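You operate a simulated robot arm through the tools that you are given. There is no shell and no other tool. Be economical: measure what you need, move in short steps, check, and stop when the job is done.

You run a simulated robot arm. Do the job below in one go: nothing can be reset, and whatever is moved stays where it is left.

Task
Fold the brown carton shut and tape the seam with the blue tab.
Fine: lift both flap holders and leave them up; short flaps first, long flaps over them; the tab comes from the TABS stand, goes across the seam and is pressed down till it sticks; the other tabs and the trays stay.

It is judged by the outcome, as a careful person would: the job done as asked, and still so three seconds after it is handed in. It fails if anything else is knocked over, pushed out of place, dropped, spilled or broken. Flat cloth is picked up by pressing the open fingertips on it (5 to 10 N) and closing them slowly along it; thin cloth reads only 2 to 8 mm in the jaws.

Robot
A 6-joint arm with a two-finger gripper, on a carriage that runs on a rail from [0.001, -1.084] to [-0.001, 1.056] (x, y) and turns from -151 to 181 degrees about z. Base frame: it is fixed where the carriage stands at the start and does not move with it; the origin is on the floor, on the carriage's upright axis, x ahead of it, y to its left, z up; the surface under the hand at the start is at about z = 0.864. Lengths are in m, angles in degrees, forces in N, time in s.
Its first joint turns from -115.0 to 115.0 degrees. Places, roughly: back flap holder [0.8, 0.1, 1]; back long flap of the brown carton [0.8, 0.2, 1]; front flap holder [0.6, 0.2, 1]; front long flap of the brown carton [0.6, 0.2, 1]; left short flap of the brown carton [0.7, 0.3, 1]; right short flap of the brown carton [0.7, 0.1, 1]. Payload 3.43 kg.
Tool frame: the origin (TCP) lies between the finger pads and is the grasp point; the fingertips stand 0.03 m ahead of it; z points along the fingers, y is the line along which they close. The gripper opens to 0.104 m. The gripper's body begins 0.057 m behind the TCP.
Orientation is that of the tool frame in the base frame, as a unit quaternion [x, y, z, w]. With the fingers straight down and closing along the base's y, the tool's x points along the base's -x, its y along +y and its z along -z.

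Tools
- The arm moves only by the tool drive_tool. Its argument "steps" is a list of rows, each a list of 7 numbers: the shift along the tool's x, y, z in units of 250 mm (1.0 is 250 mm), then the turn, a rotation vector about the tool's x, y, z in units of 180 degrees (1.0 is 180 degrees), then the finger opening in m, from 0 to 0.104. In form: [[dx, dy, dz, wx, wy, wz, grip], ...]. A call has 1 to 20 rows; each row is the pose to reach, as a shift and turn from the pose commanded when the call began, along the tool's axes at that moment. A call with a number of a shift or a turn outside -1 to 1 is refused whole. A row lasts 0.2 s, in which the tool goes at most 0.05 m and 8.6 degrees; a call with a longer step from one row to the next is refused whole, and so is a gripper value outside its range. A pose out of reach is approached as far as the arm can. The call stops where the force on the tool passes 40 N (or 10 N more than at its start, if that is more) or the arm is blocked; 0.2 s more then pass. The fingers move at their own pace (about 0.072 m/s each) and stop on an object; they squeeze with about 38 N. The grip force told is the motor's: it shows also when the fingers shut on nothing. Time passes only in rows, and 0.2 s behind the last, so rows that repeat a pose let the fingers close. It gives the time, the measured TCP pose, the force on the tool (base axes), the opening and the grip force at its end, in the units of the frame above (readings bear some noise), with the torque about the TCP (base axes, N m) and any sound that the robot's microphone picked up, and new pictures: "pictures" is both (left out), scene, wrist or none.
- Cameras (640 x 400 px; columns grow to the right, rows downward): "scene" is now at [0.0258, 0.1757, 1.5693]; the picture's right is [-0.19, -0.98, 0.00], its down [-0.55, 0.11, -0.83] and it looks along [0.81, -0.16, -0.56] (base axes); focal length 284 px, centre (320, 200). "wrist" rides on the gripper at [0.067, 0.018, -0.09] in the tool frame; the picture's right is [-0.25, 0.97, 0.00], its down [-0.73, -0.19, -0.66] and it looks along [-0.64, -0.17, 0.75] (tool axes); focal length 218 px, centre (320, 200). There is no depth. A picture from a camera that has moved, and an enlarged one, comes with that camera's place and axes in the base frame and with its lens.
- move_column(by): slides the trunk up (or, below 0, down) by that many m; the arm and the scene camera ride with it, the base frame stays. It gives what a move gives, with no picture.
- drive_base(legs): drives the robot by 1 to 6 legs, each [ahead, left, turn to the left] in m, m and degrees, along the robot's own axes; the way and the turn of a leg run together, so that a leg with both is an arc; at most 1.5 m and 180 degrees a leg. The arm and the cameras ride along, it lands a little off, and it stops where it bumps. It keeps to its track: a leg is cut to what the track allows. It gives what a move gives, and a new picture of the scene camera.
- turn_head(pan, tilt): turns the head with the scene camera to pan (to the left, within 155 degrees either way) and tilt (down, from -29 to 69), counted from straight ahead of the robot. It gives what a move gives, and a new picture of the scene camera.
- zoom(camera, box): a new picture of the part [left, top, right, bottom] of that camera's present view, enlarged. The clock stands still meanwhile.
- hand_in(): hands the job in; it is judged then, once.

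Work in short steps. Places have to be worked out from the pictures, the camera data and where the tool is seen: move nearer, look again, correct. Check each grasp and each placing, and mend what went wrong. You have 120 turns and 260 pictures in all, those below and enlarged ones among them. Open the gripper and draw the arm clear of the work before you hand the job in, unless the task says otherwise; then end with one line.

The tools are called after "Request:" by a JSON object that holds its "fn" and its "kwargs". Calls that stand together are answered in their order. drive_tool: Moves the arm, as the interface text tells. Its arguments: {"type":"object","properties":{"steps":{"type":"array"},"pictures":{"type":"string","enum":["both","scene","wrist","none"]}},"required":["steps"]} The other tools are called the same way: move_column (by) slides the trunk up or down; drive_base (legs) drives the base; turn_head (pan, tilt) turns the head that bears the scene camera; zoom (camera, box) takes an enlarged picture of a part of a camera's view; hand_in () hands the job in.

At the start:

```text
t: 0.0
tool_pos: [0.6418, 0.1153, 1.3459]
ee_rot: [-0.001, 1.0, 0.0, 0.0]
ft_force: [0.1, -0.2, 0.6]
ft_torque: [0.02, -0.01, 0.03]
gripper_width: 0.104
gripper_force: 0.1
trunk travel left (down, up): [-0.625, 0.365]
robot x, y, heading: [0.0032, -0.0018, 0.1]
head pan, tilt: [-11.0, 34.0]
```

scene: 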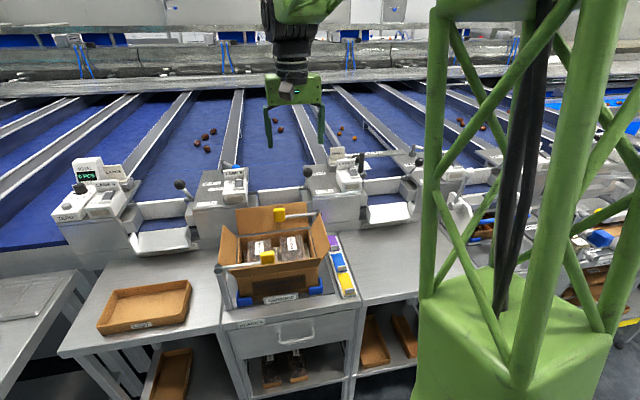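
wrist: 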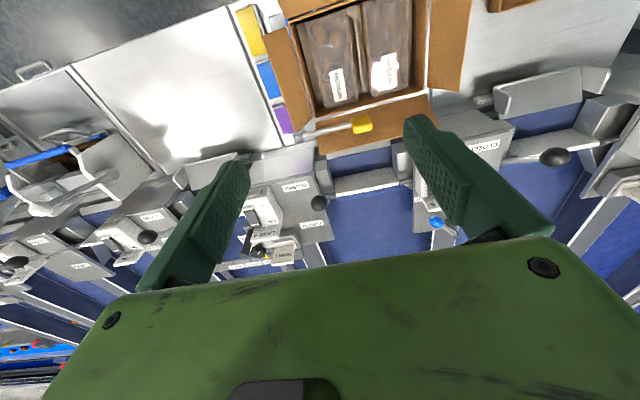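

Let me look closely at the carton and the tabs first.

Request:
{"fn": "zoom", "kwargs": {"camera": "scene", "box": [200, 180, 380, 320]}}

Request:
{"fn": "zoom", "kwargs": {"camera": "wrist", "box": [200, 0, 500, 180]}}

```text
2.86 times, centred on (290, 250) of scene
camera zoom: at [0.0258, 0.1757, 1.5693], right [-0.19, -0.98, 0.0], down [-0.55, 0.11, -0.83], along [0.81, -0.16, -0.56], focal length 811 px, centre (406, 57)
```

zoom: 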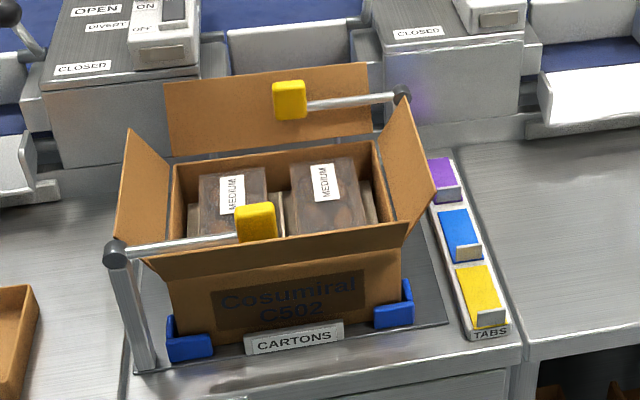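

```text
2.13 times, centred on (350, 90) of wrist
camera zoom: at [0.5744, 0.1323, 1.4365], right [0.25, 0.97, 0.0], down [0.73, -0.19, 0.66], along [0.64, -0.17, -0.75], focal length 466 px, centre (256, 435)
```

zoom: 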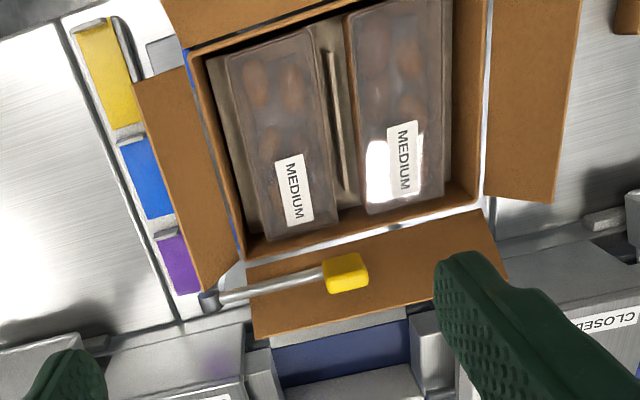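

The holders' knobs look to be near (0.757, 0.165, 1.023) and (0.578, 0.209, 1.02), and the blue tab near (0.657, -0.012, 0.88). I'll draw back and tilt to get a better overhead view of the carton.

Request:
{"fn": "drive_tool", "kwargs": {"steps": [[0.15, -0.05, 0, 0, 0.045, 0, 0.104], [0.3, -0.1, 0, 0, 0.09, 0, 0.104], [0.45, -0.15, 0, 0, 0.135, 0, 0.104], [0.5, -0.2, 0, 0, 0.135, 0, 0.104], [0.5, -0.2, 0, 0, 0.135, 0, 0.02], [0.5, -0.2, 0, 0, 0.135, 0, 0.02], [0.5, -0.2, 0, 0, 0.135, 0, 0.02]]}}

```text
t: 1.6
tool_pos: [0.519, 0.0655, 1.3452]
ee_rot: [0.001, 0.978, 0.0, -0.21]
ft_force: [-0.4, -0.3, 0.1]
ft_torque: [0.01, -0.01, 0.01]
gripper_width: 0.0198
gripper_force: 0.0
trunk travel left (down, up): [-0.625, 0.365]
robot x, y, heading: [0.0011, 0.0028, 0.1]
head pan, tilt: [-11.0, 34.0]
camera scene: at [0.0258, 0.1757, 1.5693], right [-0.19, -0.98, 0.0], down [-0.55, 0.11, -0.83], along [0.81, -0.16, -0.56], focal length 284 px, centre (320, 200)
camera wrist: at [0.4924, 0.0832, 1.4546], right [0.23, 0.97, -0.1], down [0.94, -0.19, 0.3], along [0.27, -0.17, -0.95], focal length 218 px, centre (320, 200)
```

scene: 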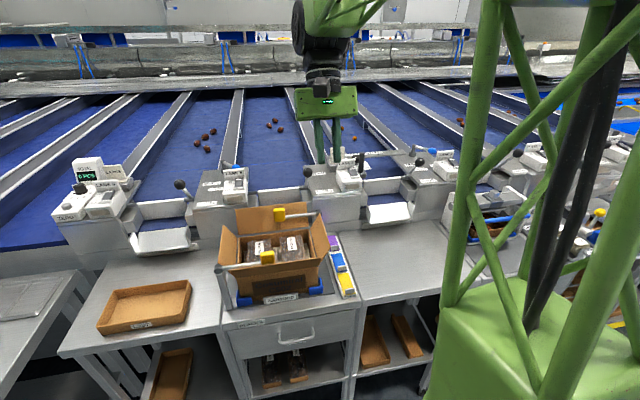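
wrist: 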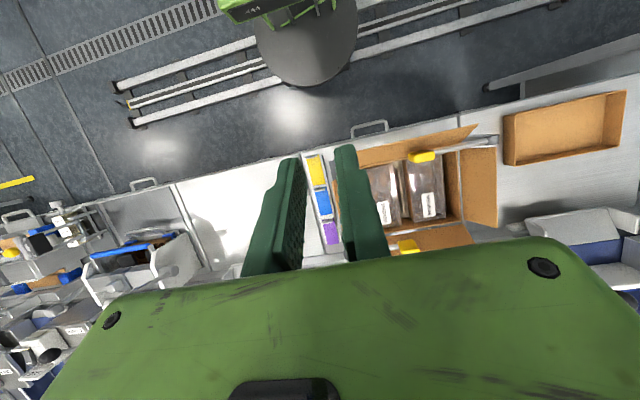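

The fingers hide part of the carton, so I'll shift sideways to see it all.

Request:
{"fn": "drive_tool", "kwargs": {"steps": [[0, -0.2, 0, 0, 0, 0, 0.0], [0, -0.4, 0, 0, 0, 0, 0.0], [0, -0.4, 0.0, 0, 0, 0, 0.0]], "pictures": "none"}}

Request:
{"fn": "zoom", "kwargs": {"camera": "wrist", "box": [300, 80, 620, 280]}}

```text
t: 2.4
tool_pos: [0.5174, -0.0363, 1.3455]
ee_rot: [0.0, 0.978, 0.0, -0.21]
ft_force: [0.4, -0.1, 0.4]
ft_torque: [0.0, 0.03, 0.0]
gripper_width: 0.0
gripper_force: 35.3
trunk travel left (down, up): [-0.625, 0.365]
robot x, y, heading: [-0.0013, -0.0004, -0.2]
head pan, tilt: [-11.0, 34.0]
```

```text
2.00 times, centred on (460, 180) of wrist
camera zoom: at [0.4929, -0.0184, 1.4554], right [0.23, 0.97, -0.1], down [0.94, -0.19, 0.3], along [0.27, -0.17, -0.95], focal length 436 px, centre (40, 240)
```

zoom: 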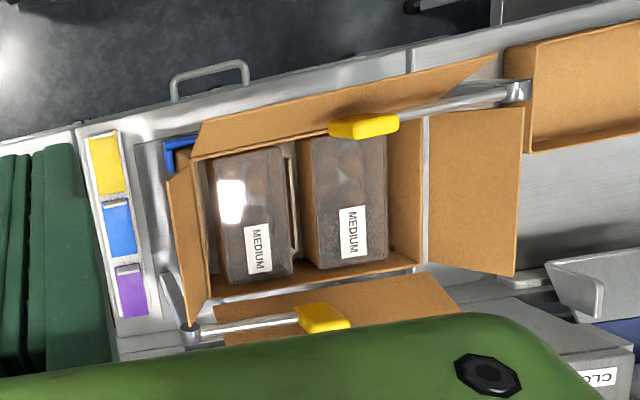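

I have the carton rim at about x 0.583–0.747, y 0.067–0.303, z 0.958. I'll zoom in on the knobs.

Request:
{"fn": "zoom", "kwargs": {"camera": "scene", "box": [212, 196, 340, 276]}}

Request:
{"fn": "zoom", "kwargs": {"camera": "wrist", "box": [370, 90, 570, 250]}}

```text
5.00 times, centred on (276, 236) of scene
camera zoom: at [0.0258, 0.1753, 1.5694], right [-0.19, -0.98, 0.0], down [-0.55, 0.11, -0.83], along [0.81, -0.16, -0.56], focal length 1419 px, centre (540, 20)
```

zoom: 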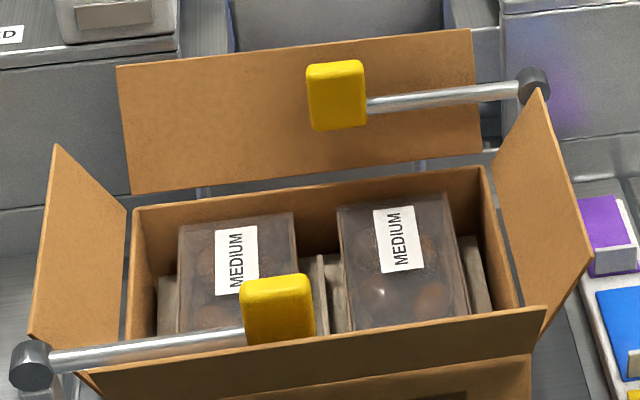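

```text
2.50 times, centred on (470, 170) of wrist
camera zoom: at [0.4929, -0.0184, 1.4554], right [0.23, 0.97, -0.1], down [0.94, -0.19, 0.3], along [0.27, -0.17, -0.95], focal length 546 px, centre (-55, 275)
```

zoom: 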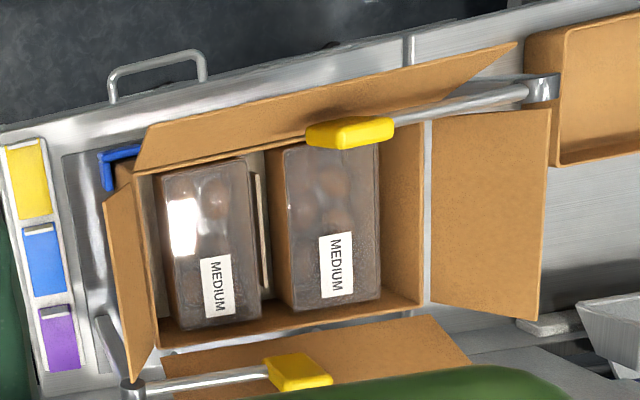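

Knobs are plates about 4 cm wide, 2 cm thick in x. I'll pinch each knob along x from above and swing it about its pivot. First I untilt and go over the back knob.

Request:
{"fn": "drive_tool", "kwargs": {"steps": [[-0.09, 0.133, -0.041, 0, -0.0225, 0, 0.03], [-0.18, 0.267, -0.082, 0, -0.045, 0, 0.06], [-0.27, 0.4, -0.123, 0, -0.0675, 0, 0.06], [-0.36, 0.533, -0.164, 0, -0.09, 0, 0.06], [-0.45, 0.667, -0.206, 0, -0.1125, 0, 0.06], [-0.547, 0.8, -0.247, 0, -0.135, 0, 0.06]], "pictures": "none"}}

Request:
{"fn": "drive_tool", "kwargs": {"steps": [[-0.03, 0, 0, 0, 0, 0.045, 0.06], [-0.06, 0, 0.05, 0, 0, 0.09, 0.06], [-0.09, 0, 0.1, 0, 0, 0.135, 0.06], [-0.12, 0, 0.15, 0, 0, 0.18, 0.06], [-0.15, 0, 0.2, 0, 0, 0.225, 0.06], [-0.18, 0, 0.25, 0, 0, 0.27, 0.06], [-0.21, 0, 0.3, 0, 0, 0.315, 0.06], [-0.24, 0, 0.35, 0, 0, 0.36, 0.06], [-0.27, 0, 0.4, 0, 0, 0.405, 0.06], [-0.3, 0, 0.45, 0, 0, 0.45, 0.06], [-0.34, 0, 0.55, 0, 0, 0.48, 0.06], [-0.36, 0, 0.65, 0, 0, 0.5, 0.06], [-0.36, 0, 0.68, 0, 0, 0.5, 0.06]]}}

```text
t: 3.8
tool_pos: [0.6683, 0.165, 1.3463]
ee_rot: [0.0, 1.0, 0.0, 0.001]
ft_force: [-0.8, 0.2, 0.1]
ft_torque: [0.04, -0.03, 0.0]
gripper_width: 0.06
gripper_force: 0.1
trunk travel left (down, up): [-0.625, 0.365]
robot x, y, heading: [0.0001, -0.0014, 0.1]
head pan, tilt: [-11.0, 34.0]
```

```text
t: 6.6
tool_pos: [0.7578, 0.1666, 1.1759]
ee_rot: [0.707, 0.707, 0.0, 0.001]
ft_force: [0.7, -0.4, 0.5]
ft_torque: [-0.04, 0.04, 0.01]
gripper_width: 0.0599
gripper_force: 0.0
trunk travel left (down, up): [-0.625, 0.365]
robot x, y, heading: [-0.0006, 0.0044, 0.0]
head pan, tilt: [-11.0, 34.0]
camera scene: at [0.026, 0.1757, 1.5694], right [-0.19, -0.98, 0.0], down [-0.55, 0.11, -0.83], along [0.81, -0.16, -0.56], focal length 284 px, centre (320, 200)
camera wrist: at [0.7749, 0.2328, 1.2656], right [0.97, -0.25, 0.0], down [-0.19, -0.73, 0.66], along [-0.17, -0.64, -0.75], focal length 218 px, centre (320, 200)
```

scene: 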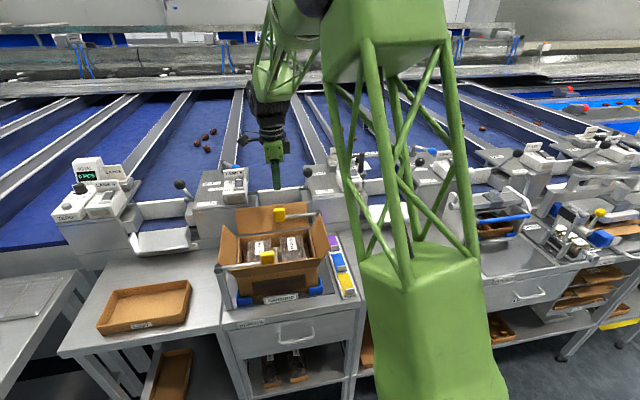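
wrist: 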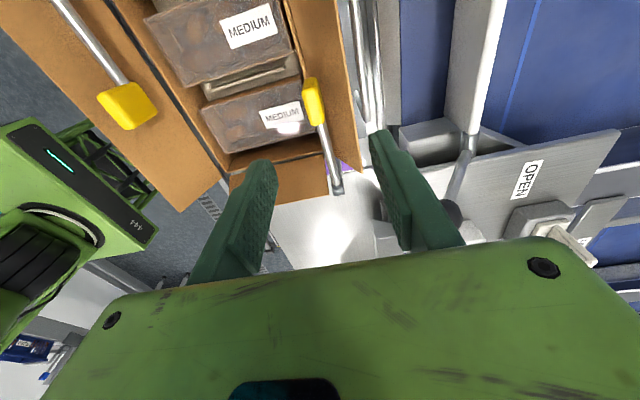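

The knob shows at about x 0.752, y 0.163. I descend with a narrow opening so that the tips straddle its upper half.

Request:
{"fn": "drive_tool", "kwargs": {"steps": [[-0.01, -0.01, 0.15, 0, 0, 0, 0.045], [-0.01, -0.016, 0.3, 0, 0, 0, 0.042], [-0.01, -0.016, 0.45, 0, 0, 0, 0.042], [-0.01, -0.016, 0.54, 0, 0, 0, 0.042]]}}

```text
t: 7.6
tool_pos: [0.7535, 0.162, 1.0413]
ee_rot: [0.707, 0.707, 0.0, 0.0]
ft_force: [-0.2, 0.0, 0.8]
ft_torque: [0.01, -0.02, -0.02]
gripper_width: 0.0419
gripper_force: 0.0
trunk travel left (down, up): [-0.625, 0.365]
robot x, y, heading: [-0.0015, 0.0017, -0.1]
head pan, tilt: [-11.0, 34.0]
camera scene: at [0.0258, 0.1757, 1.5694], right [-0.19, -0.98, 0.0], down [-0.55, 0.11, -0.83], along [0.81, -0.16, -0.56], focal length 284 px, centre (320, 200)
camera wrist: at [0.7709, 0.2295, 1.1309], right [0.97, -0.25, 0.0], down [-0.19, -0.73, 0.66], along [-0.17, -0.64, -0.75], focal length 218 px, centre (320, 200)
```

scene: 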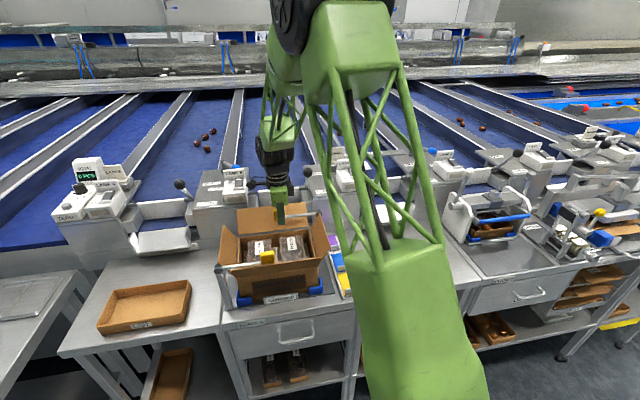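
wrist: 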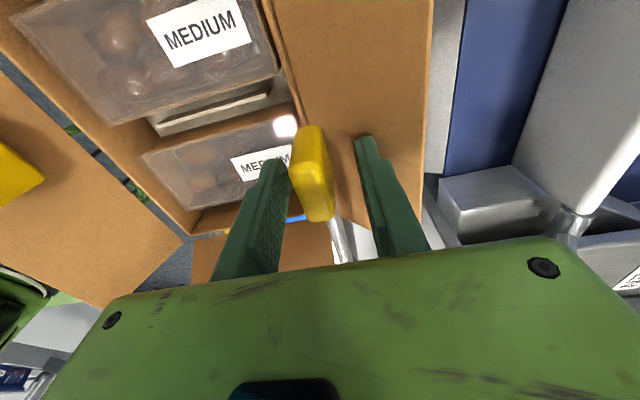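

The knob is between the fingers; I close on it.

Request:
{"fn": "drive_tool", "kwargs": {"steps": [[0, -0.012, 0.02, 0, 0, 0, 0.0], [0, -0.012, 0.02, 0, 0, 0, 0.0], [0, -0.012, 0.02, 0, 0, 0, 0.0]], "pictures": "wrist"}}

```text
t: 8.4
tool_pos: [0.7519, 0.1618, 1.0363]
ee_rot: [0.708, 0.707, 0.001, 0.0]
ft_force: [21.0, 1.5, 10.0]
ft_torque: [-0.5, 0.13, 0.05]
gripper_width: 0.0158
gripper_force: 44.8
trunk travel left (down, up): [-0.625, 0.365]
robot x, y, heading: [-0.0005, 0.0013, 0.2]
head pan, tilt: [-11.0, 34.0]
camera wrist: at [0.7687, 0.2292, 1.1272], right [0.97, -0.25, 0.0], down [-0.19, -0.73, 0.66], along [-0.17, -0.64, -0.75], focal length 218 px, centre (320, 200)
```

wrist: 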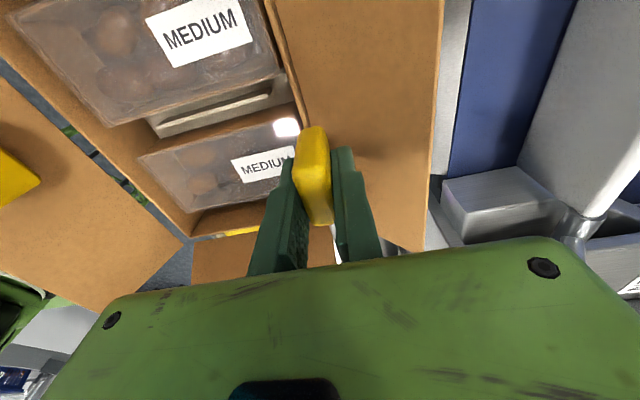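

Gripped (15.8 mm). Now I swing the holder up along its arc about the pivot at (y 0.036, z 1.012).

Request:
{"fn": "drive_tool", "kwargs": {"steps": [[-0.016, 0.012, -0.086, 0, 0, 0, 0.0], [-0.046, 0.012, -0.169, 0, 0, 0, 0.0], [-0.091, 0.012, -0.245, 0, 0, 0, 0.0], [-0.148, 0.012, -0.312, 0, 0, 0, 0.0], [-0.216, 0.012, -0.369, 0, 0, 0, 0.0], [-0.293, 0.012, -0.412, 0, 0, 0, 0.0]]}}

```text
t: 9.8
tool_pos: [0.7522, 0.0877, 1.1399]
ee_rot: [0.708, 0.707, 0.001, 0.001]
ft_force: [-13.6, 9.3, 4.4]
ft_torque: [0.9, 0.28, -0.04]
gripper_width: 0.0158
gripper_force: 44.8
trunk travel left (down, up): [-0.625, 0.365]
robot x, y, heading: [0.003, -0.0003, -0.1]
head pan, tilt: [-11.0, 34.0]
camera scene: at [0.0247, 0.1764, 1.5695], right [-0.19, -0.98, 0.0], down [-0.55, 0.11, -0.83], along [0.81, -0.16, -0.56], focal length 284 px, centre (320, 200)
camera wrist: at [0.7689, 0.1554, 1.2303], right [0.97, -0.25, 0.0], down [-0.19, -0.73, 0.66], along [-0.17, -0.64, -0.75], focal length 218 px, centre (320, 200)
```

scene: 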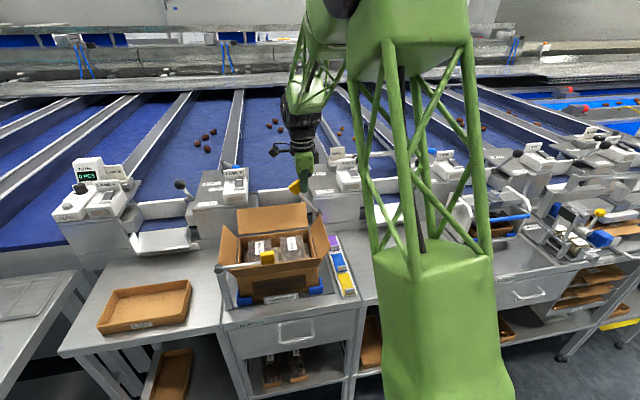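
wrist: 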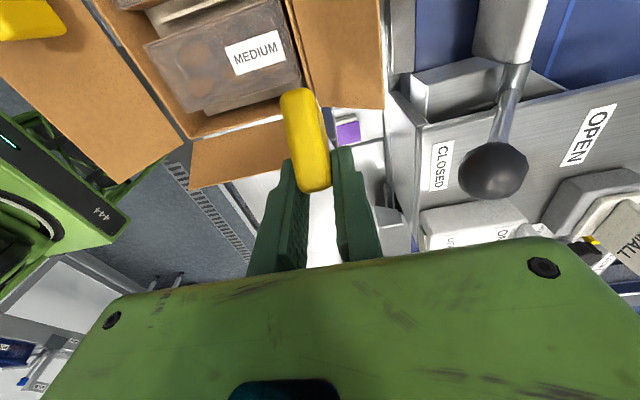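

The holder is swinging up and the flap stays. I continue past vertical.

Request:
{"fn": "drive_tool", "kwargs": {"steps": [[-0.083, 0, -0.03, 0, 0, 0, 0.0], [-0.17, 0, -0.044, 0, 0, 0, 0.0], [-0.258, 0, -0.044, 0, 0, 0, 0.0], [-0.258, 0, -0.044, 0, 0, 0, 0.0]]}}

```text
t: 10.8
tool_pos: [0.7524, 0.0211, 1.1502]
ee_rot: [0.707, 0.707, 0.0, 0.0]
ft_force: [-16.4, 5.3, -1.8]
ft_torque: [0.61, -0.09, 0.15]
gripper_width: 0.0155
gripper_force: 45.1
trunk travel left (down, up): [-0.625, 0.365]
robot x, y, heading: [-0.0004, -0.0032, 0.0]
head pan, tilt: [-11.0, 34.0]
camera scene: at [0.0249, 0.1759, 1.5692], right [-0.19, -0.98, 0.0], down [-0.55, 0.11, -0.83], along [0.81, -0.16, -0.56], focal length 284 px, centre (320, 200)
camera wrist: at [0.7691, 0.0893, 1.2395], right [0.97, -0.25, 0.0], down [-0.19, -0.73, 0.66], along [-0.17, -0.64, -0.75], focal length 218 px, centre (320, 200)
```

scene: 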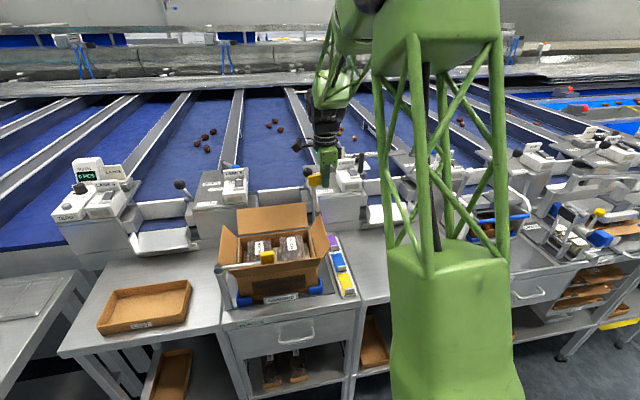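
wrist: 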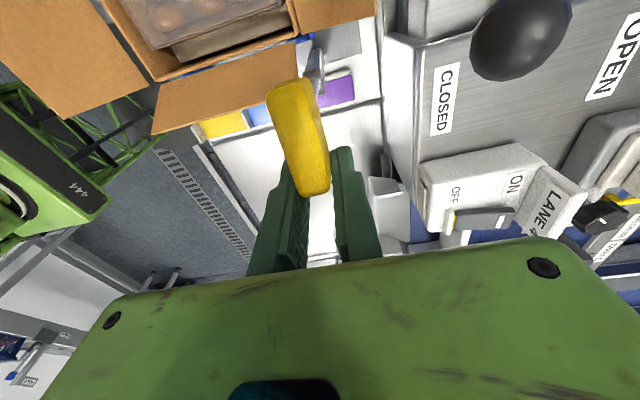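

The knob slipped a little, leaving the arm at about 85°. I push a bit further over, then release.

Request:
{"fn": "drive_tool", "kwargs": {"steps": [[-0.08, 0, 0.01, 0, 0, 0, 0.0], [-0.13, 0, 0.03, 0, 0, 0, 0.0], [-0.13, 0, 0.03, 0, 0, 0, 0.0]], "pictures": "wrist"}}

Request:
{"fn": "zoom", "kwargs": {"camera": "scene", "box": [260, 140, 388, 220]}}

```text
t: 11.6
tool_pos: [0.7517, -0.0086, 1.1426]
ee_rot: [0.707, 0.707, 0.0, 0.001]
ft_force: [-17.9, 4.9, 8.1]
ft_torque: [1.15, 0.19, 0.2]
gripper_width: 0.0156
gripper_force: 44.7
trunk travel left (down, up): [-0.625, 0.365]
robot x, y, heading: [-0.002, 0.0032, 0.1]
head pan, tilt: [-11.0, 34.0]
camera wrist: at [0.769, 0.0585, 1.2332], right [0.97, -0.25, 0.0], down [-0.19, -0.73, 0.66], along [-0.17, -0.64, -0.75], focal length 218 px, centre (320, 200)
```

wrist: 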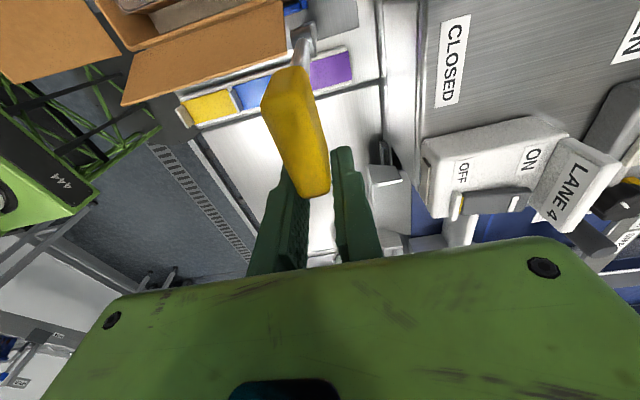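

```text
5.00 times, centred on (324, 180) of scene
camera zoom: at [0.0243, 0.1759, 1.5694], right [-0.19, -0.98, 0.0], down [-0.55, 0.11, -0.83], along [0.81, -0.16, -0.56], focal length 1419 px, centre (300, 300)
```

zoom: 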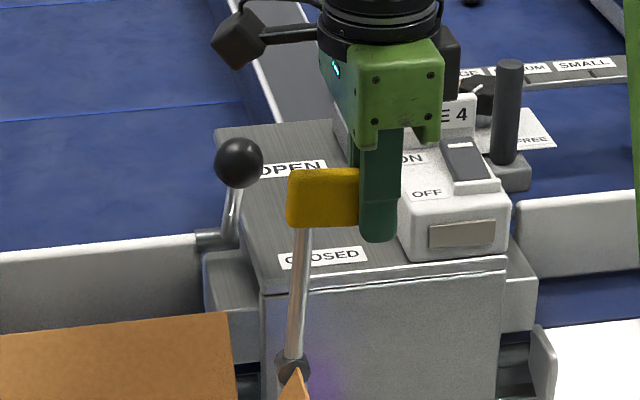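

The rod is past vertical. Release and rise.

Request:
{"fn": "drive_tool", "kwargs": {"steps": [[0, 0, 0, 0, 0, 0, 0.04], [0, 0, 0, 0, 0, 0, 0.04], [0, 0, -0.15, 0, 0, 0, 0.04], [0, 0, -0.3, 0, 0, 0, 0.04], [0, 0, -0.4, 0, 0, 0, 0.04]], "pictures": "none"}}

Request:
{"fn": "zoom", "kwargs": {"camera": "scene", "box": [220, 150, 380, 270]}}

```text
t: 12.8
tool_pos: [0.7536, -0.0076, 1.243]
ee_rot: [0.707, 0.707, -0.001, 0.0]
ft_force: [-0.1, 0.3, -0.3]
ft_torque: [0.03, -0.04, 0.0]
gripper_width: 0.0402
gripper_force: 0.1
trunk travel left (down, up): [-0.625, 0.365]
robot x, y, heading: [-0.0018, -0.0023, -0.1]
head pan, tilt: [-11.0, 34.0]
```

```text
3.33 times, centred on (300, 210) of scene
camera zoom: at [0.0255, 0.1757, 1.5693], right [-0.19, -0.98, 0.0], down [-0.55, 0.11, -0.83], along [0.81, -0.16, -0.56], focal length 946 px, centre (387, 167)
```

zoom: 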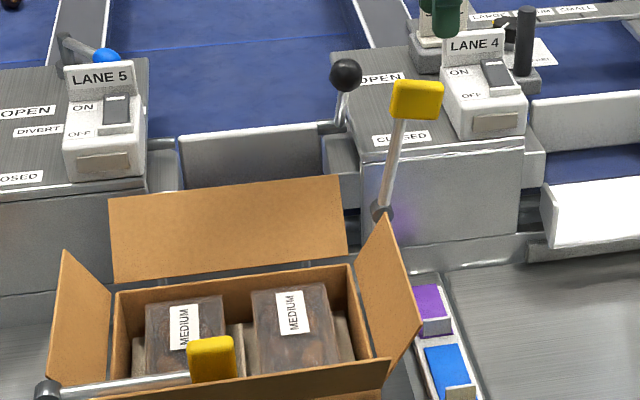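

The back holder stays up. Now move over the front knob.

Request:
{"fn": "drive_tool", "kwargs": {"steps": [[0.12, -0.1, 0, 0, 0, 0, 0.04], [0.24, -0.2, 0, 0, 0, 0, 0.04], [0.36, -0.3, 0, 0, 0, 0, 0.04], [0.48, -0.4, 0, 0, 0, 0, 0.04], [0.6, -0.5, 0.03, 0, 0, 0, 0.042], [0.72, -0.6, 0.1, 0, 0, 0, 0.042], [0.82, -0.7, 0.2, 0, 0, 0, 0.042], [0.84, -0.706, 0.28, 0, 0, 0, 0.042]]}}

```text
t: 14.6
tool_pos: [0.5773, 0.2025, 1.1723]
ee_rot: [0.707, 0.707, 0.0, 0.001]
ft_force: [-0.6, -1.0, -0.1]
ft_torque: [0.01, -0.03, -0.01]
gripper_width: 0.042
gripper_force: 0.1
trunk travel left (down, up): [-0.625, 0.365]
robot x, y, heading: [-0.0016, -0.0007, -0.1]
head pan, tilt: [-11.0, 34.0]
camera scene: at [0.0253, 0.1758, 1.5694], right [-0.19, -0.98, 0.0], down [-0.55, 0.11, -0.83], along [0.81, -0.16, -0.56], focal length 284 px, centre (320, 200)
camera wrist: at [0.5943, 0.2693, 1.2628], right [0.97, -0.25, 0.0], down [-0.19, -0.73, 0.66], along [-0.17, -0.64, -0.75], focal length 218 px, centre (320, 200)
```

scene: 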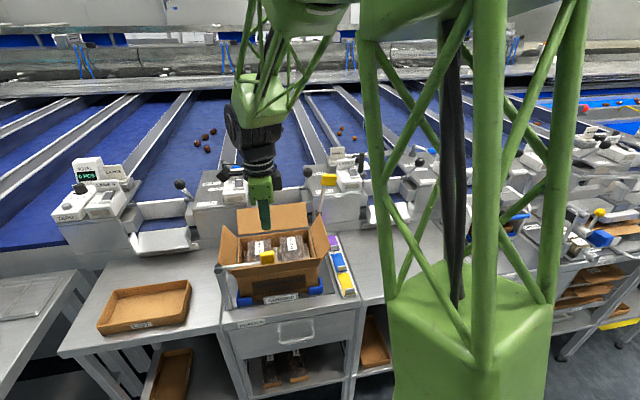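
wrist: 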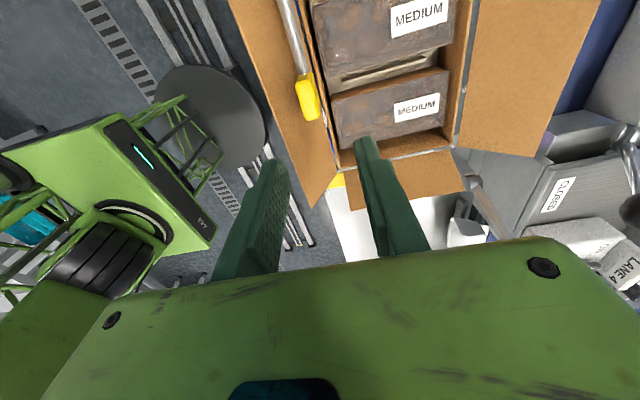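

Front knob at about (0.570, 0.208, 1.022). Descend around it.

Request:
{"fn": "drive_tool", "kwargs": {"steps": [[0.01, -0.028, 0.15, 0, 0, 0, 0.042], [0.02, -0.028, 0.3, 0, 0, 0, 0.042], [0.025, -0.028, 0.43, 0, 0, 0, 0.042], [0.025, -0.028, 0.53, 0, 0, 0, 0.042]], "pictures": "wrist"}}

```text
t: 15.6
tool_pos: [0.5713, 0.2082, 1.041]
ee_rot: [0.708, 0.706, 0.0, 0.0]
ft_force: [0.0, 0.0, -0.2]
ft_torque: [-0.02, -0.04, -0.04]
gripper_width: 0.0419
gripper_force: 0.1
trunk travel left (down, up): [-0.625, 0.365]
robot x, y, heading: [0.0006, -0.0, -0.0]
head pan, tilt: [-11.0, 34.0]
camera wrist: at [0.5878, 0.2753, 1.1308], right [0.97, -0.25, 0.0], down [-0.19, -0.73, 0.66], along [-0.17, -0.64, -0.75], focal length 218 px, centre (320, 200)
```

wrist: 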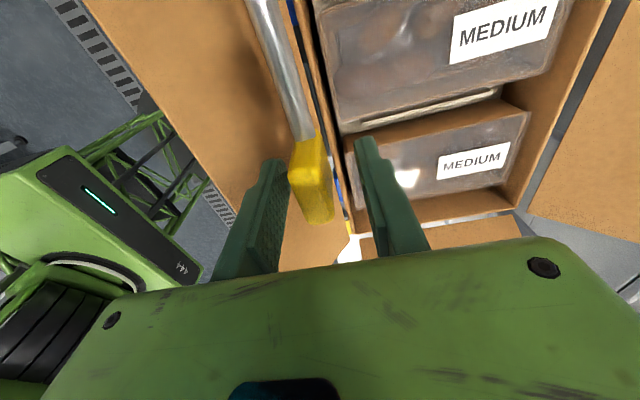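

The knob is between the fingers. Close, then repeat the mirrored arc.

Request:
{"fn": "drive_tool", "kwargs": {"steps": [[0, -0.008, 0.01, 0, 0, 0, 0.0], [0, -0.008, 0.01, 0, 0, 0, 0.0], [0, -0.008, 0.01, 0, 0, 0, 0.0], [0.016, -0.008, -0.086, 0, 0, 0, 0.0], [0.046, -0.008, -0.169, 0, 0, 0, 0.0], [0.091, -0.008, -0.245, 0, 0, 0, 0.0], [0.148, -0.008, -0.312, 0, 0, 0, 0.0], [0.216, -0.008, -0.369, 0, 0, 0, 0.0], [0.293, -0.008, -0.412, 0, 0, 0, 0.0], [0.376, -0.008, -0.442, 0, 0, 0, 0.0], [0.463, -0.008, -0.456, 0, 0, 0, 0.0], [0.551, -0.008, -0.456, 0, 0, 0, 0.0], [0.631, -0.008, -0.446, 0, 0, 0, 0.0], [0.681, -0.008, -0.426, 0, 0, 0, 0.0], [0.681, -0.008, -0.426, 0, 0, 0, 0.0]]}}

```text
t: 18.4
tool_pos: [0.5676, 0.3596, 1.1526]
ee_rot: [0.709, 0.706, 0.0, 0.0]
ft_force: [-26.5, 1.9, -4.1]
ft_torque: [0.34, 0.06, 0.07]
gripper_width: 0.0156
gripper_force: 45.2
trunk travel left (down, up): [-0.625, 0.365]
robot x, y, heading: [0.0011, -0.0015, 0.3]
head pan, tilt: [-11.0, 34.0]
stopped in row 14: the force on the tool passed its limit at 72 N (the readings are from after the stop); the commanded pose is now the measured one
camera scene: at [0.024, 0.1758, 1.5681], right [-0.19, -0.98, 0.0], down [-0.55, 0.11, -0.83], along [0.82, -0.16, -0.56], focal length 284 px, centre (320, 200)
camera wrist: at [0.5852, 0.4258, 1.2423], right [0.97, -0.26, 0.0], down [-0.19, -0.73, 0.66], along [-0.17, -0.63, -0.75], focal length 218 px, centre (320, 200)
```

scene: 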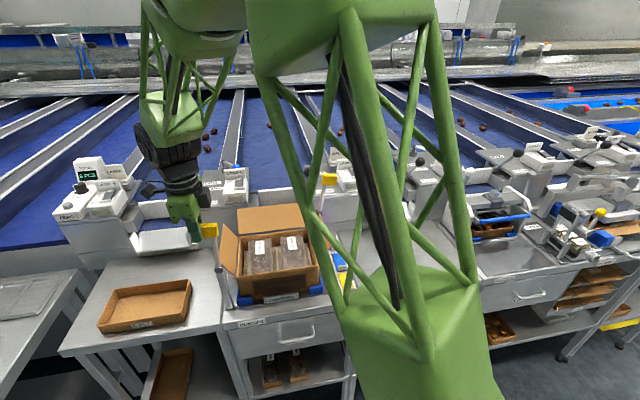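
wrist: 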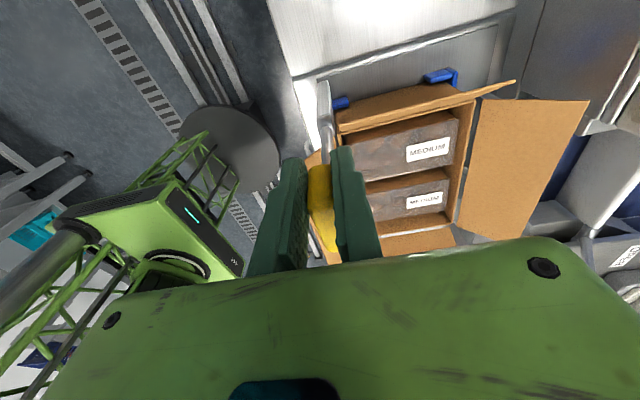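

The holder reached its stop. Release, rise, and look.

Request:
{"fn": "drive_tool", "kwargs": {"steps": [[0, 0, 0, 0, 0, 0, 0.04], [0, 0, 0, 0, 0, 0, 0.04], [0, 0, -0.15, 0, 0, 0, 0.04], [0, 0, -0.3, 0, 0, 0, 0.04], [0, 0, -0.48, 0, 0, 0, 0.04]], "pictures": "none"}}

Request:
{"fn": "zoom", "kwargs": {"camera": "scene", "box": [190, 170, 350, 290]}}

```text
t: 19.6
tool_pos: [0.5715, 0.3606, 1.2801]
ee_rot: [0.708, 0.706, -0.002, 0.001]
ft_force: [0.4, 0.7, -0.7]
ft_torque: [0.0, 0.02, -0.01]
gripper_width: 0.0403
gripper_force: 0.1
trunk travel left (down, up): [-0.625, 0.365]
robot x, y, heading: [0.0002, 0.0004, -0.1]
head pan, tilt: [-11.0, 34.0]
```

```text
3.33 times, centred on (270, 230) of scene
camera zoom: at [0.0259, 0.1758, 1.5761], right [-0.19, -0.98, 0.0], down [-0.55, 0.11, -0.83], along [0.81, -0.16, -0.56], focal length 946 px, centre (487, 100)
```

zoom: 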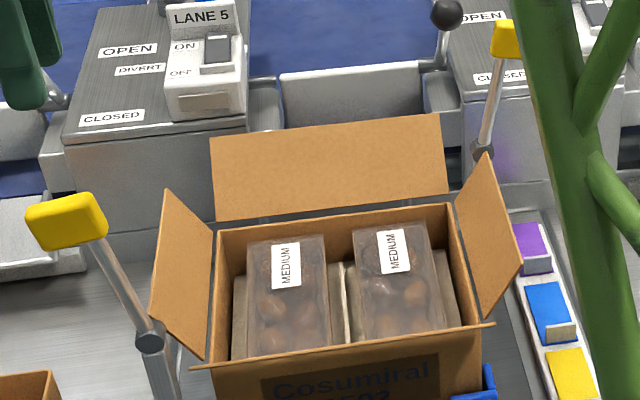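

Both holders stay up. Now fold the left short flap: first go outside it at (0.69, 0.375), fingers closed.

Request:
{"fn": "drive_tool", "kwargs": {"steps": [[0.02, 0.16, 0, 0, 0, 0, 0.0], [0.04, 0.32, 0, 0, 0, 0, 0.0], [0.058, 0.474, 0.1, 0, 0, 0, 0.0], [0.058, 0.474, 0.28, 0, 0, 0, 0.0], [0.058, 0.474, 0.46, 0, 0, 0, 0.0], [0.058, 0.474, 0.64, 0, 0, 0, 0.0]]}}

```text
t: 21.0
tool_pos: [0.6892, 0.3745, 1.1127]
ee_rot: [0.71, 0.705, -0.001, 0.0]
ft_force: [-0.9, -0.3, -0.2]
ft_torque: [-0.02, -0.01, 0.02]
gripper_width: 0.0002
gripper_force: 34.9
trunk travel left (down, up): [-0.625, 0.365]
robot x, y, heading: [0.0, -0.0012, -0.2]
head pan, tilt: [-11.0, 34.0]
camera scene: at [0.0253, 0.1757, 1.5694], right [-0.19, -0.98, 0.0], down [-0.55, 0.11, -0.83], along [0.81, -0.16, -0.56], focal length 284 px, centre (320, 200)
camera wrist: at [0.7068, 0.4405, 1.2023], right [0.97, -0.26, 0.0], down [-0.2, -0.73, 0.66], along [-0.17, -0.63, -0.75], focal length 218 px, centre (320, 200)
```

scene: 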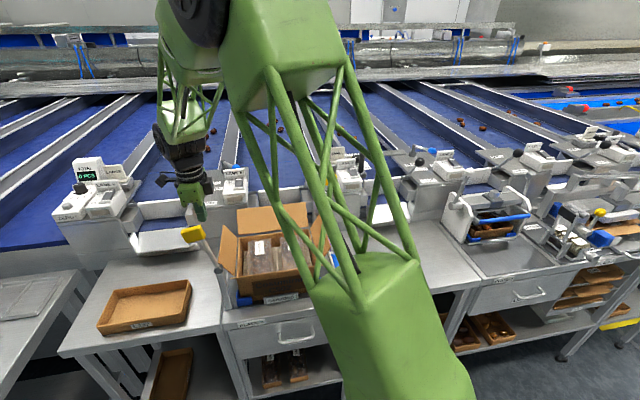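
wrist: 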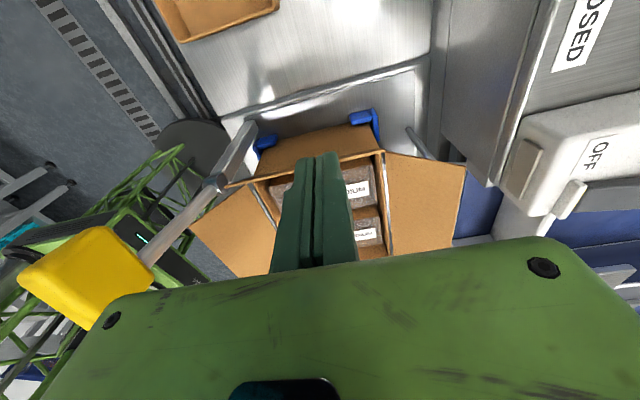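

Descend outside the flap and sweep it over, ending low on top of it.

Request:
{"fn": "drive_tool", "kwargs": {"steps": [[0, 0.04, 0.17, 0, 0, 0, 0.0], [0, 0.04, 0.34, 0, 0, 0, 0.0], [-0.1, 0.04, 0.35, 0, 0, 0, 0.0], [-0.2, 0.04, 0.35, 0, 0, 0, 0.0], [-0.3, 0.04, 0.35, 0, 0, 0, 0.0], [-0.39, 0.04, 0.37, 0, 0, 0, 0.0], [-0.48, 0.04, 0.41, 0, 0, 0, 0.0], [-0.52, 0.04, 0.46, 0, 0, 0, 0.0]]}}

```text
t: 22.8
tool_pos: [0.6981, 0.244, 0.9977]
ee_rot: [0.709, 0.706, 0.001, 0.0]
ft_force: [-0.3, -0.6, -0.7]
ft_torque: [0.01, 0.01, 0.02]
gripper_width: 0.0002
gripper_force: 35.3
trunk travel left (down, up): [-0.625, 0.365]
robot x, y, heading: [-0.0018, 0.0029, -0.0]
head pan, tilt: [-11.0, 34.0]
camera scene: at [0.0255, 0.1757, 1.5694], right [-0.19, -0.98, 0.0], down [-0.55, 0.11, -0.83], along [0.81, -0.16, -0.56], focal length 284 px, centre (320, 200)
camera wrist: at [0.7154, 0.3101, 1.0878], right [0.97, -0.26, 0.0], down [-0.2, -0.73, 0.66], along [-0.17, -0.63, -0.75], focal length 218 px, centre (320, 200)
```

scene: 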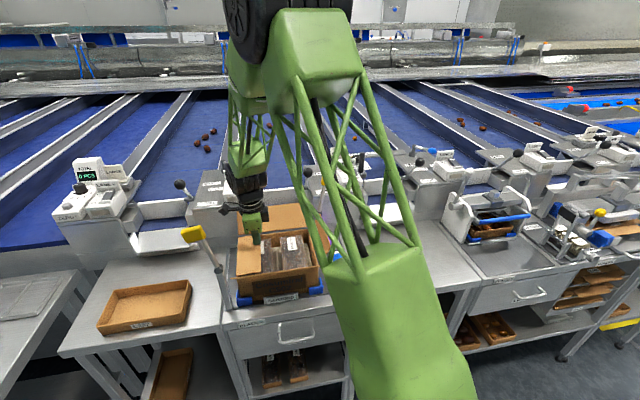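
wrist: 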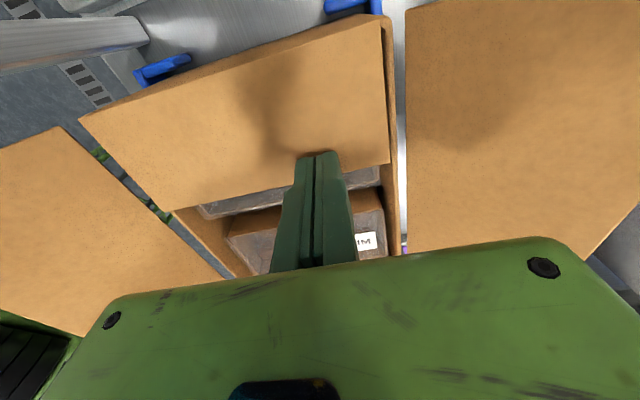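

The left flap folded. Lift and travel to outside the right flap, high over everything.

Request:
{"fn": "drive_tool", "kwargs": {"steps": [[0, 0, -0.18, 0, 0, 0, 0.0], [0, 0, -0.36, 0, 0, 0, 0.0], [0, -0.03, -0.54, 0, 0, 0, 0.0], [-0.18, -0.06, -0.6, 0, 0, 0, 0.0], [-0.36, -0.1, -0.6, 0, 0, 0, 0.0], [-0.54, -0.13, -0.6, 0, 0, 0, 0.0], [-0.72, -0.15, -0.6, 0, 0, 0, 0.0], [-0.9, -0.15, -0.6, 0, 0, 0, 0.0], [-0.99, -0.15, -0.6, 0, 0, 0, 0.0]]}}

Request:
{"fn": "zoom", "kwargs": {"camera": "scene", "box": [200, 170, 380, 300]}}

```text
t: 24.8
tool_pos: [0.6577, -0.0035, 1.1471]
ee_rot: [0.71, 0.704, 0.0, 0.0]
ft_force: [0.8, -0.4, 0.1]
ft_torque: [0.0, 0.0, -0.01]
gripper_width: 0.0
gripper_force: 34.8
trunk travel left (down, up): [-0.625, 0.365]
robot x, y, heading: [0.0013, 0.0018, -0.1]
head pan, tilt: [-11.0, 34.0]
camera scene: at [0.0258, 0.1756, 1.5693], right [-0.19, -0.98, 0.0], down [-0.55, 0.11, -0.83], along [0.81, -0.16, -0.56], focal length 284 px, centre (320, 200)
camera wrist: at [0.6753, 0.063, 1.237], right [0.97, -0.26, 0.0], down [-0.2, -0.73, 0.66], along [-0.17, -0.63, -0.75], focal length 218 px, centre (320, 200)
```

scene: 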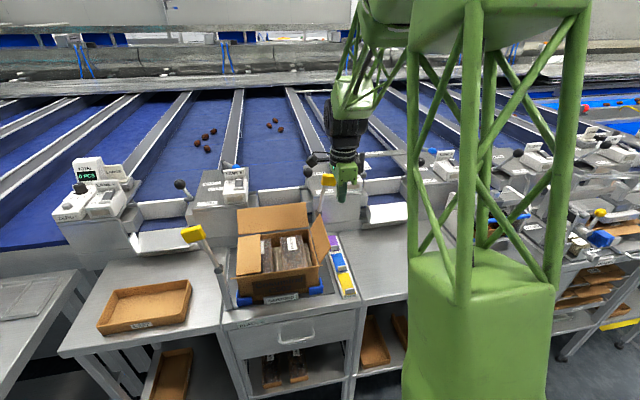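
wrist: 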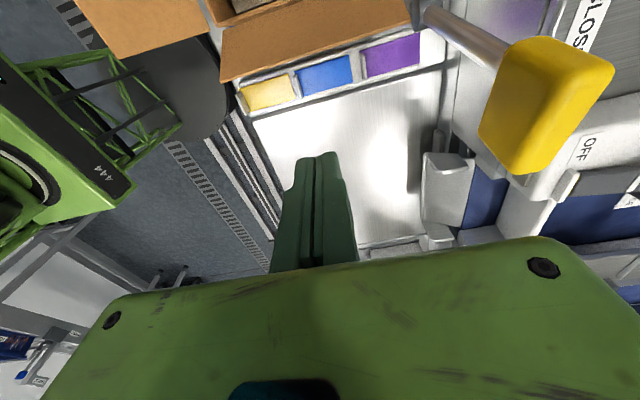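

```text
3.08 times, centred on (290, 235) of scene
camera zoom: at [0.0258, 0.1756, 1.5693], right [-0.19, -0.98, 0.0], down [-0.55, 0.11, -0.83], along [0.81, -0.16, -0.56], focal length 873 px, centre (412, 92)
```

zoom: 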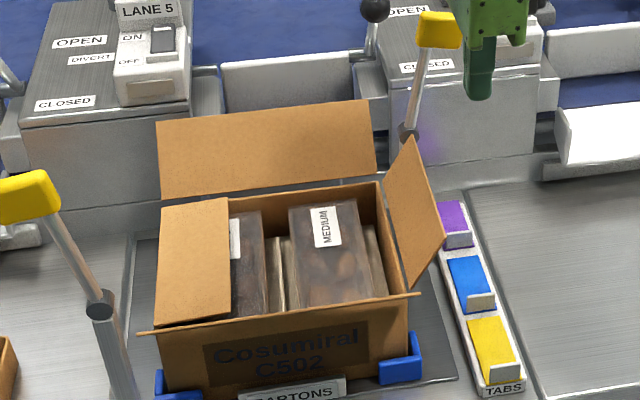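

The left flap stays flat. Now the right short flap, mirrored.

Request:
{"fn": "drive_tool", "kwargs": {"steps": [[0, -0.04, 0.17, 0, 0, 0, 0.0], [0, -0.04, 0.34, 0, 0, 0, 0.0], [0, -0.04, 0.485, 0, 0, 0, 0.0], [0.1, -0.04, 0.485, 0, 0, 0, 0.0], [0.2, -0.04, 0.485, 0, 0, 0, 0.0], [0.3, -0.04, 0.485, 0, 0, 0, 0.0], [0.39, -0.04, 0.51, 0, 0, 0, 0.0], [0.48, -0.04, 0.55, 0, 0, 0, 0.0], [0.52, -0.04, 0.6, 0, 0, 0, 0.0]]}}

```text
t: 26.8
tool_pos: [0.6499, 0.1255, 0.9965]
ee_rot: [0.709, 0.705, 0.0, 0.0]
ft_force: [-0.5, 0.6, 0.3]
ft_torque: [0.02, -0.02, -0.01]
gripper_width: 0.0001
gripper_force: 34.6
trunk travel left (down, up): [-0.625, 0.365]
robot x, y, heading: [-0.0021, -0.0003, 0.2]
head pan, tilt: [-11.0, 34.0]
camera scene: at [0.0254, 0.1757, 1.5693], right [-0.19, -0.98, 0.0], down [-0.55, 0.11, -0.83], along [0.81, -0.16, -0.56], focal length 284 px, centre (320, 200)
camera wrist: at [0.667, 0.1922, 1.0868], right [0.97, -0.26, 0.0], down [-0.2, -0.73, 0.66], along [-0.17, -0.63, -0.75], focal length 218 px, centre (320, 200)
```

scene: 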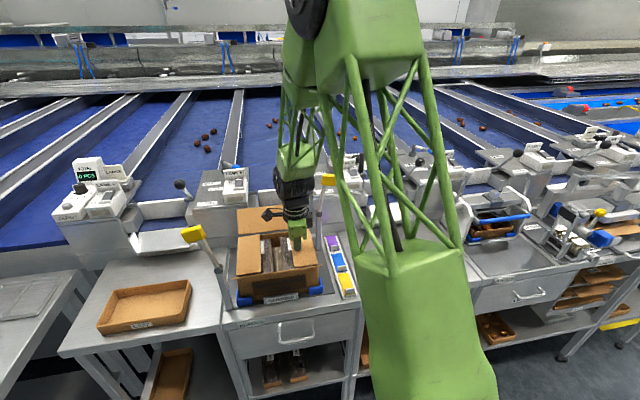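
wrist: 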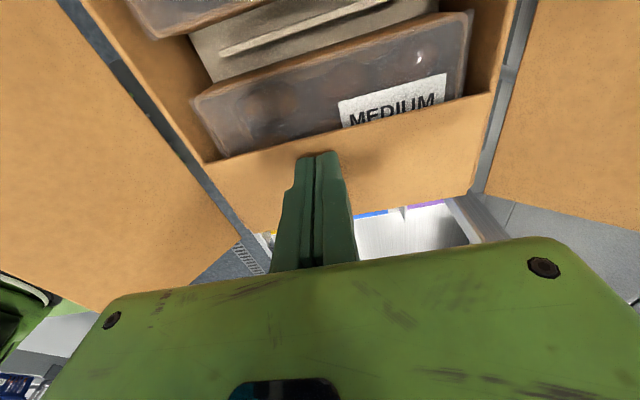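

Right flap folded. Lift, yaw back to 0, and go behind the back long flap, staying high.

Request:
{"fn": "drive_tool", "kwargs": {"steps": [[0, 0, -0.2, 0, 0, 0, 0.0], [0, 0, -0.4, 0, 0, 0, 0.0], [0, 0, -0.6, 0, 0, 0, 0.0], [0.02, 0.0, -0.64, 0, 0, -0.045, 0.0], [0.06, 0.0, -0.64, 0, 0, -0.09, 0.0], [0.1, 0.0, -0.64, 0, 0, -0.135, 0.0], [0.14, 0.0, -0.64, 0, 0, -0.18, 0.0], [0.18, 0.08, -0.64, 0, 0, -0.225, 0.0], [0.21, 0.16, -0.64, 0, 0, -0.27, 0.0], [0.24, 0.24, -0.64, 0, 0, -0.315, 0.0], [0.24, 0.32, -0.64, 0, 0, -0.36, 0.0], [0.24, 0.4, -0.64, 0, 0, -0.405, 0.0], [0.24, 0.48, -0.64, 0, 0, -0.45, 0.02], [0.24, 0.56, -0.64, 0, 0, -0.497, 0.06], [0.24, 0.66, -0.64, 0, 0, -0.501, 0.09]]}}

```text
t: 30.0
tool_pos: [0.816, 0.1837, 1.1571]
ee_rot: [0.001, 1.0, 0.0, 0.0]
ft_force: [0.9, 0.2, -0.3]
ft_torque: [0.0, -0.01, -0.02]
gripper_width: 0.09
gripper_force: 0.0
trunk travel left (down, up): [-0.625, 0.365]
robot x, y, heading: [-0.0014, 0.0013, 0.6]
head pan, tilt: [-11.0, 34.0]
camera scene: at [0.0254, 0.1757, 1.5693], right [-0.19, -0.98, 0.0], down [-0.55, 0.11, -0.83], along [0.81, -0.16, -0.56], focal length 284 px, centre (320, 200)
camera wrist: at [0.749, 0.2018, 1.247], right [0.25, 0.97, 0.0], down [0.73, -0.19, 0.66], along [0.64, -0.17, -0.75], focal length 218 px, centre (320, 200)
```

scene: 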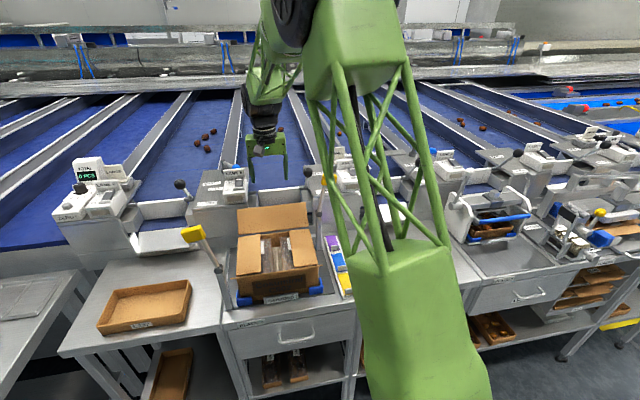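
wrist: 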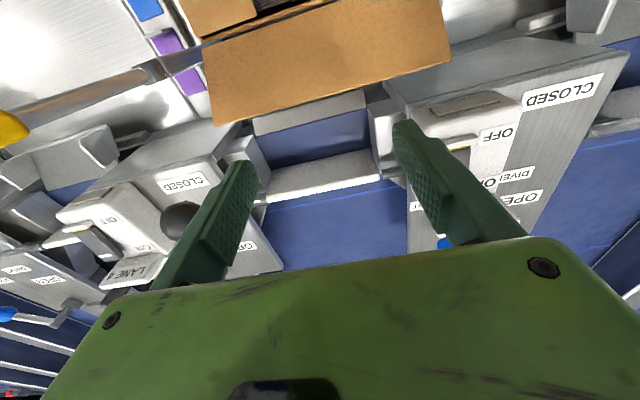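

The back flap's edge shows near x 0.81, z 1.02 (leaning about 45°). I shift back to x 0.847 and lower the tips just below that edge, watching for contact.

Request:
{"fn": "drive_tool", "kwargs": {"steps": [[-0.124, 0, 0.1, 0, 0, 0, 0.08], [-0.124, 0, 0.25, 0, 0, 0, 0.07], [-0.124, 0, 0.36, 0, 0, 0, 0.07]]}}

```text
t: 30.8
tool_pos: [0.8459, 0.1841, 1.065]
ee_rot: [0.002, 1.0, 0.0, 0.001]
ft_force: [0.6, 1.0, 0.0]
ft_torque: [0.01, -0.03, 0.02]
gripper_width: 0.0702
gripper_force: 0.0
trunk travel left (down, up): [-0.625, 0.365]
robot x, y, heading: [0.0022, 0.0003, 0.1]
head pan, tilt: [-11.0, 34.0]
camera scene: at [0.0255, 0.1757, 1.5694], right [-0.19, -0.98, 0.0], down [-0.55, 0.11, -0.83], along [0.81, -0.16, -0.56], focal length 284 px, centre (320, 200)
camera wrist: at [0.7777, 0.2018, 1.1562], right [0.26, 0.97, 0.0], down [0.73, -0.19, 0.66], along [0.64, -0.17, -0.75], focal length 218 px, centre (320, 200)
```

scene: 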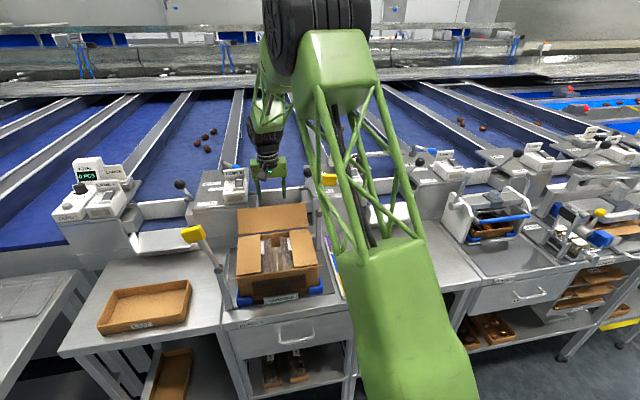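
wrist: 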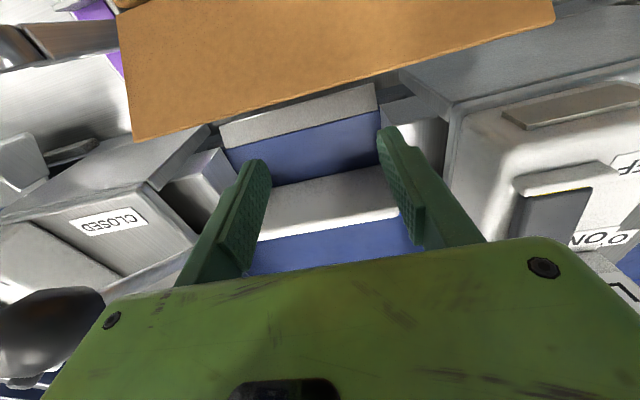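

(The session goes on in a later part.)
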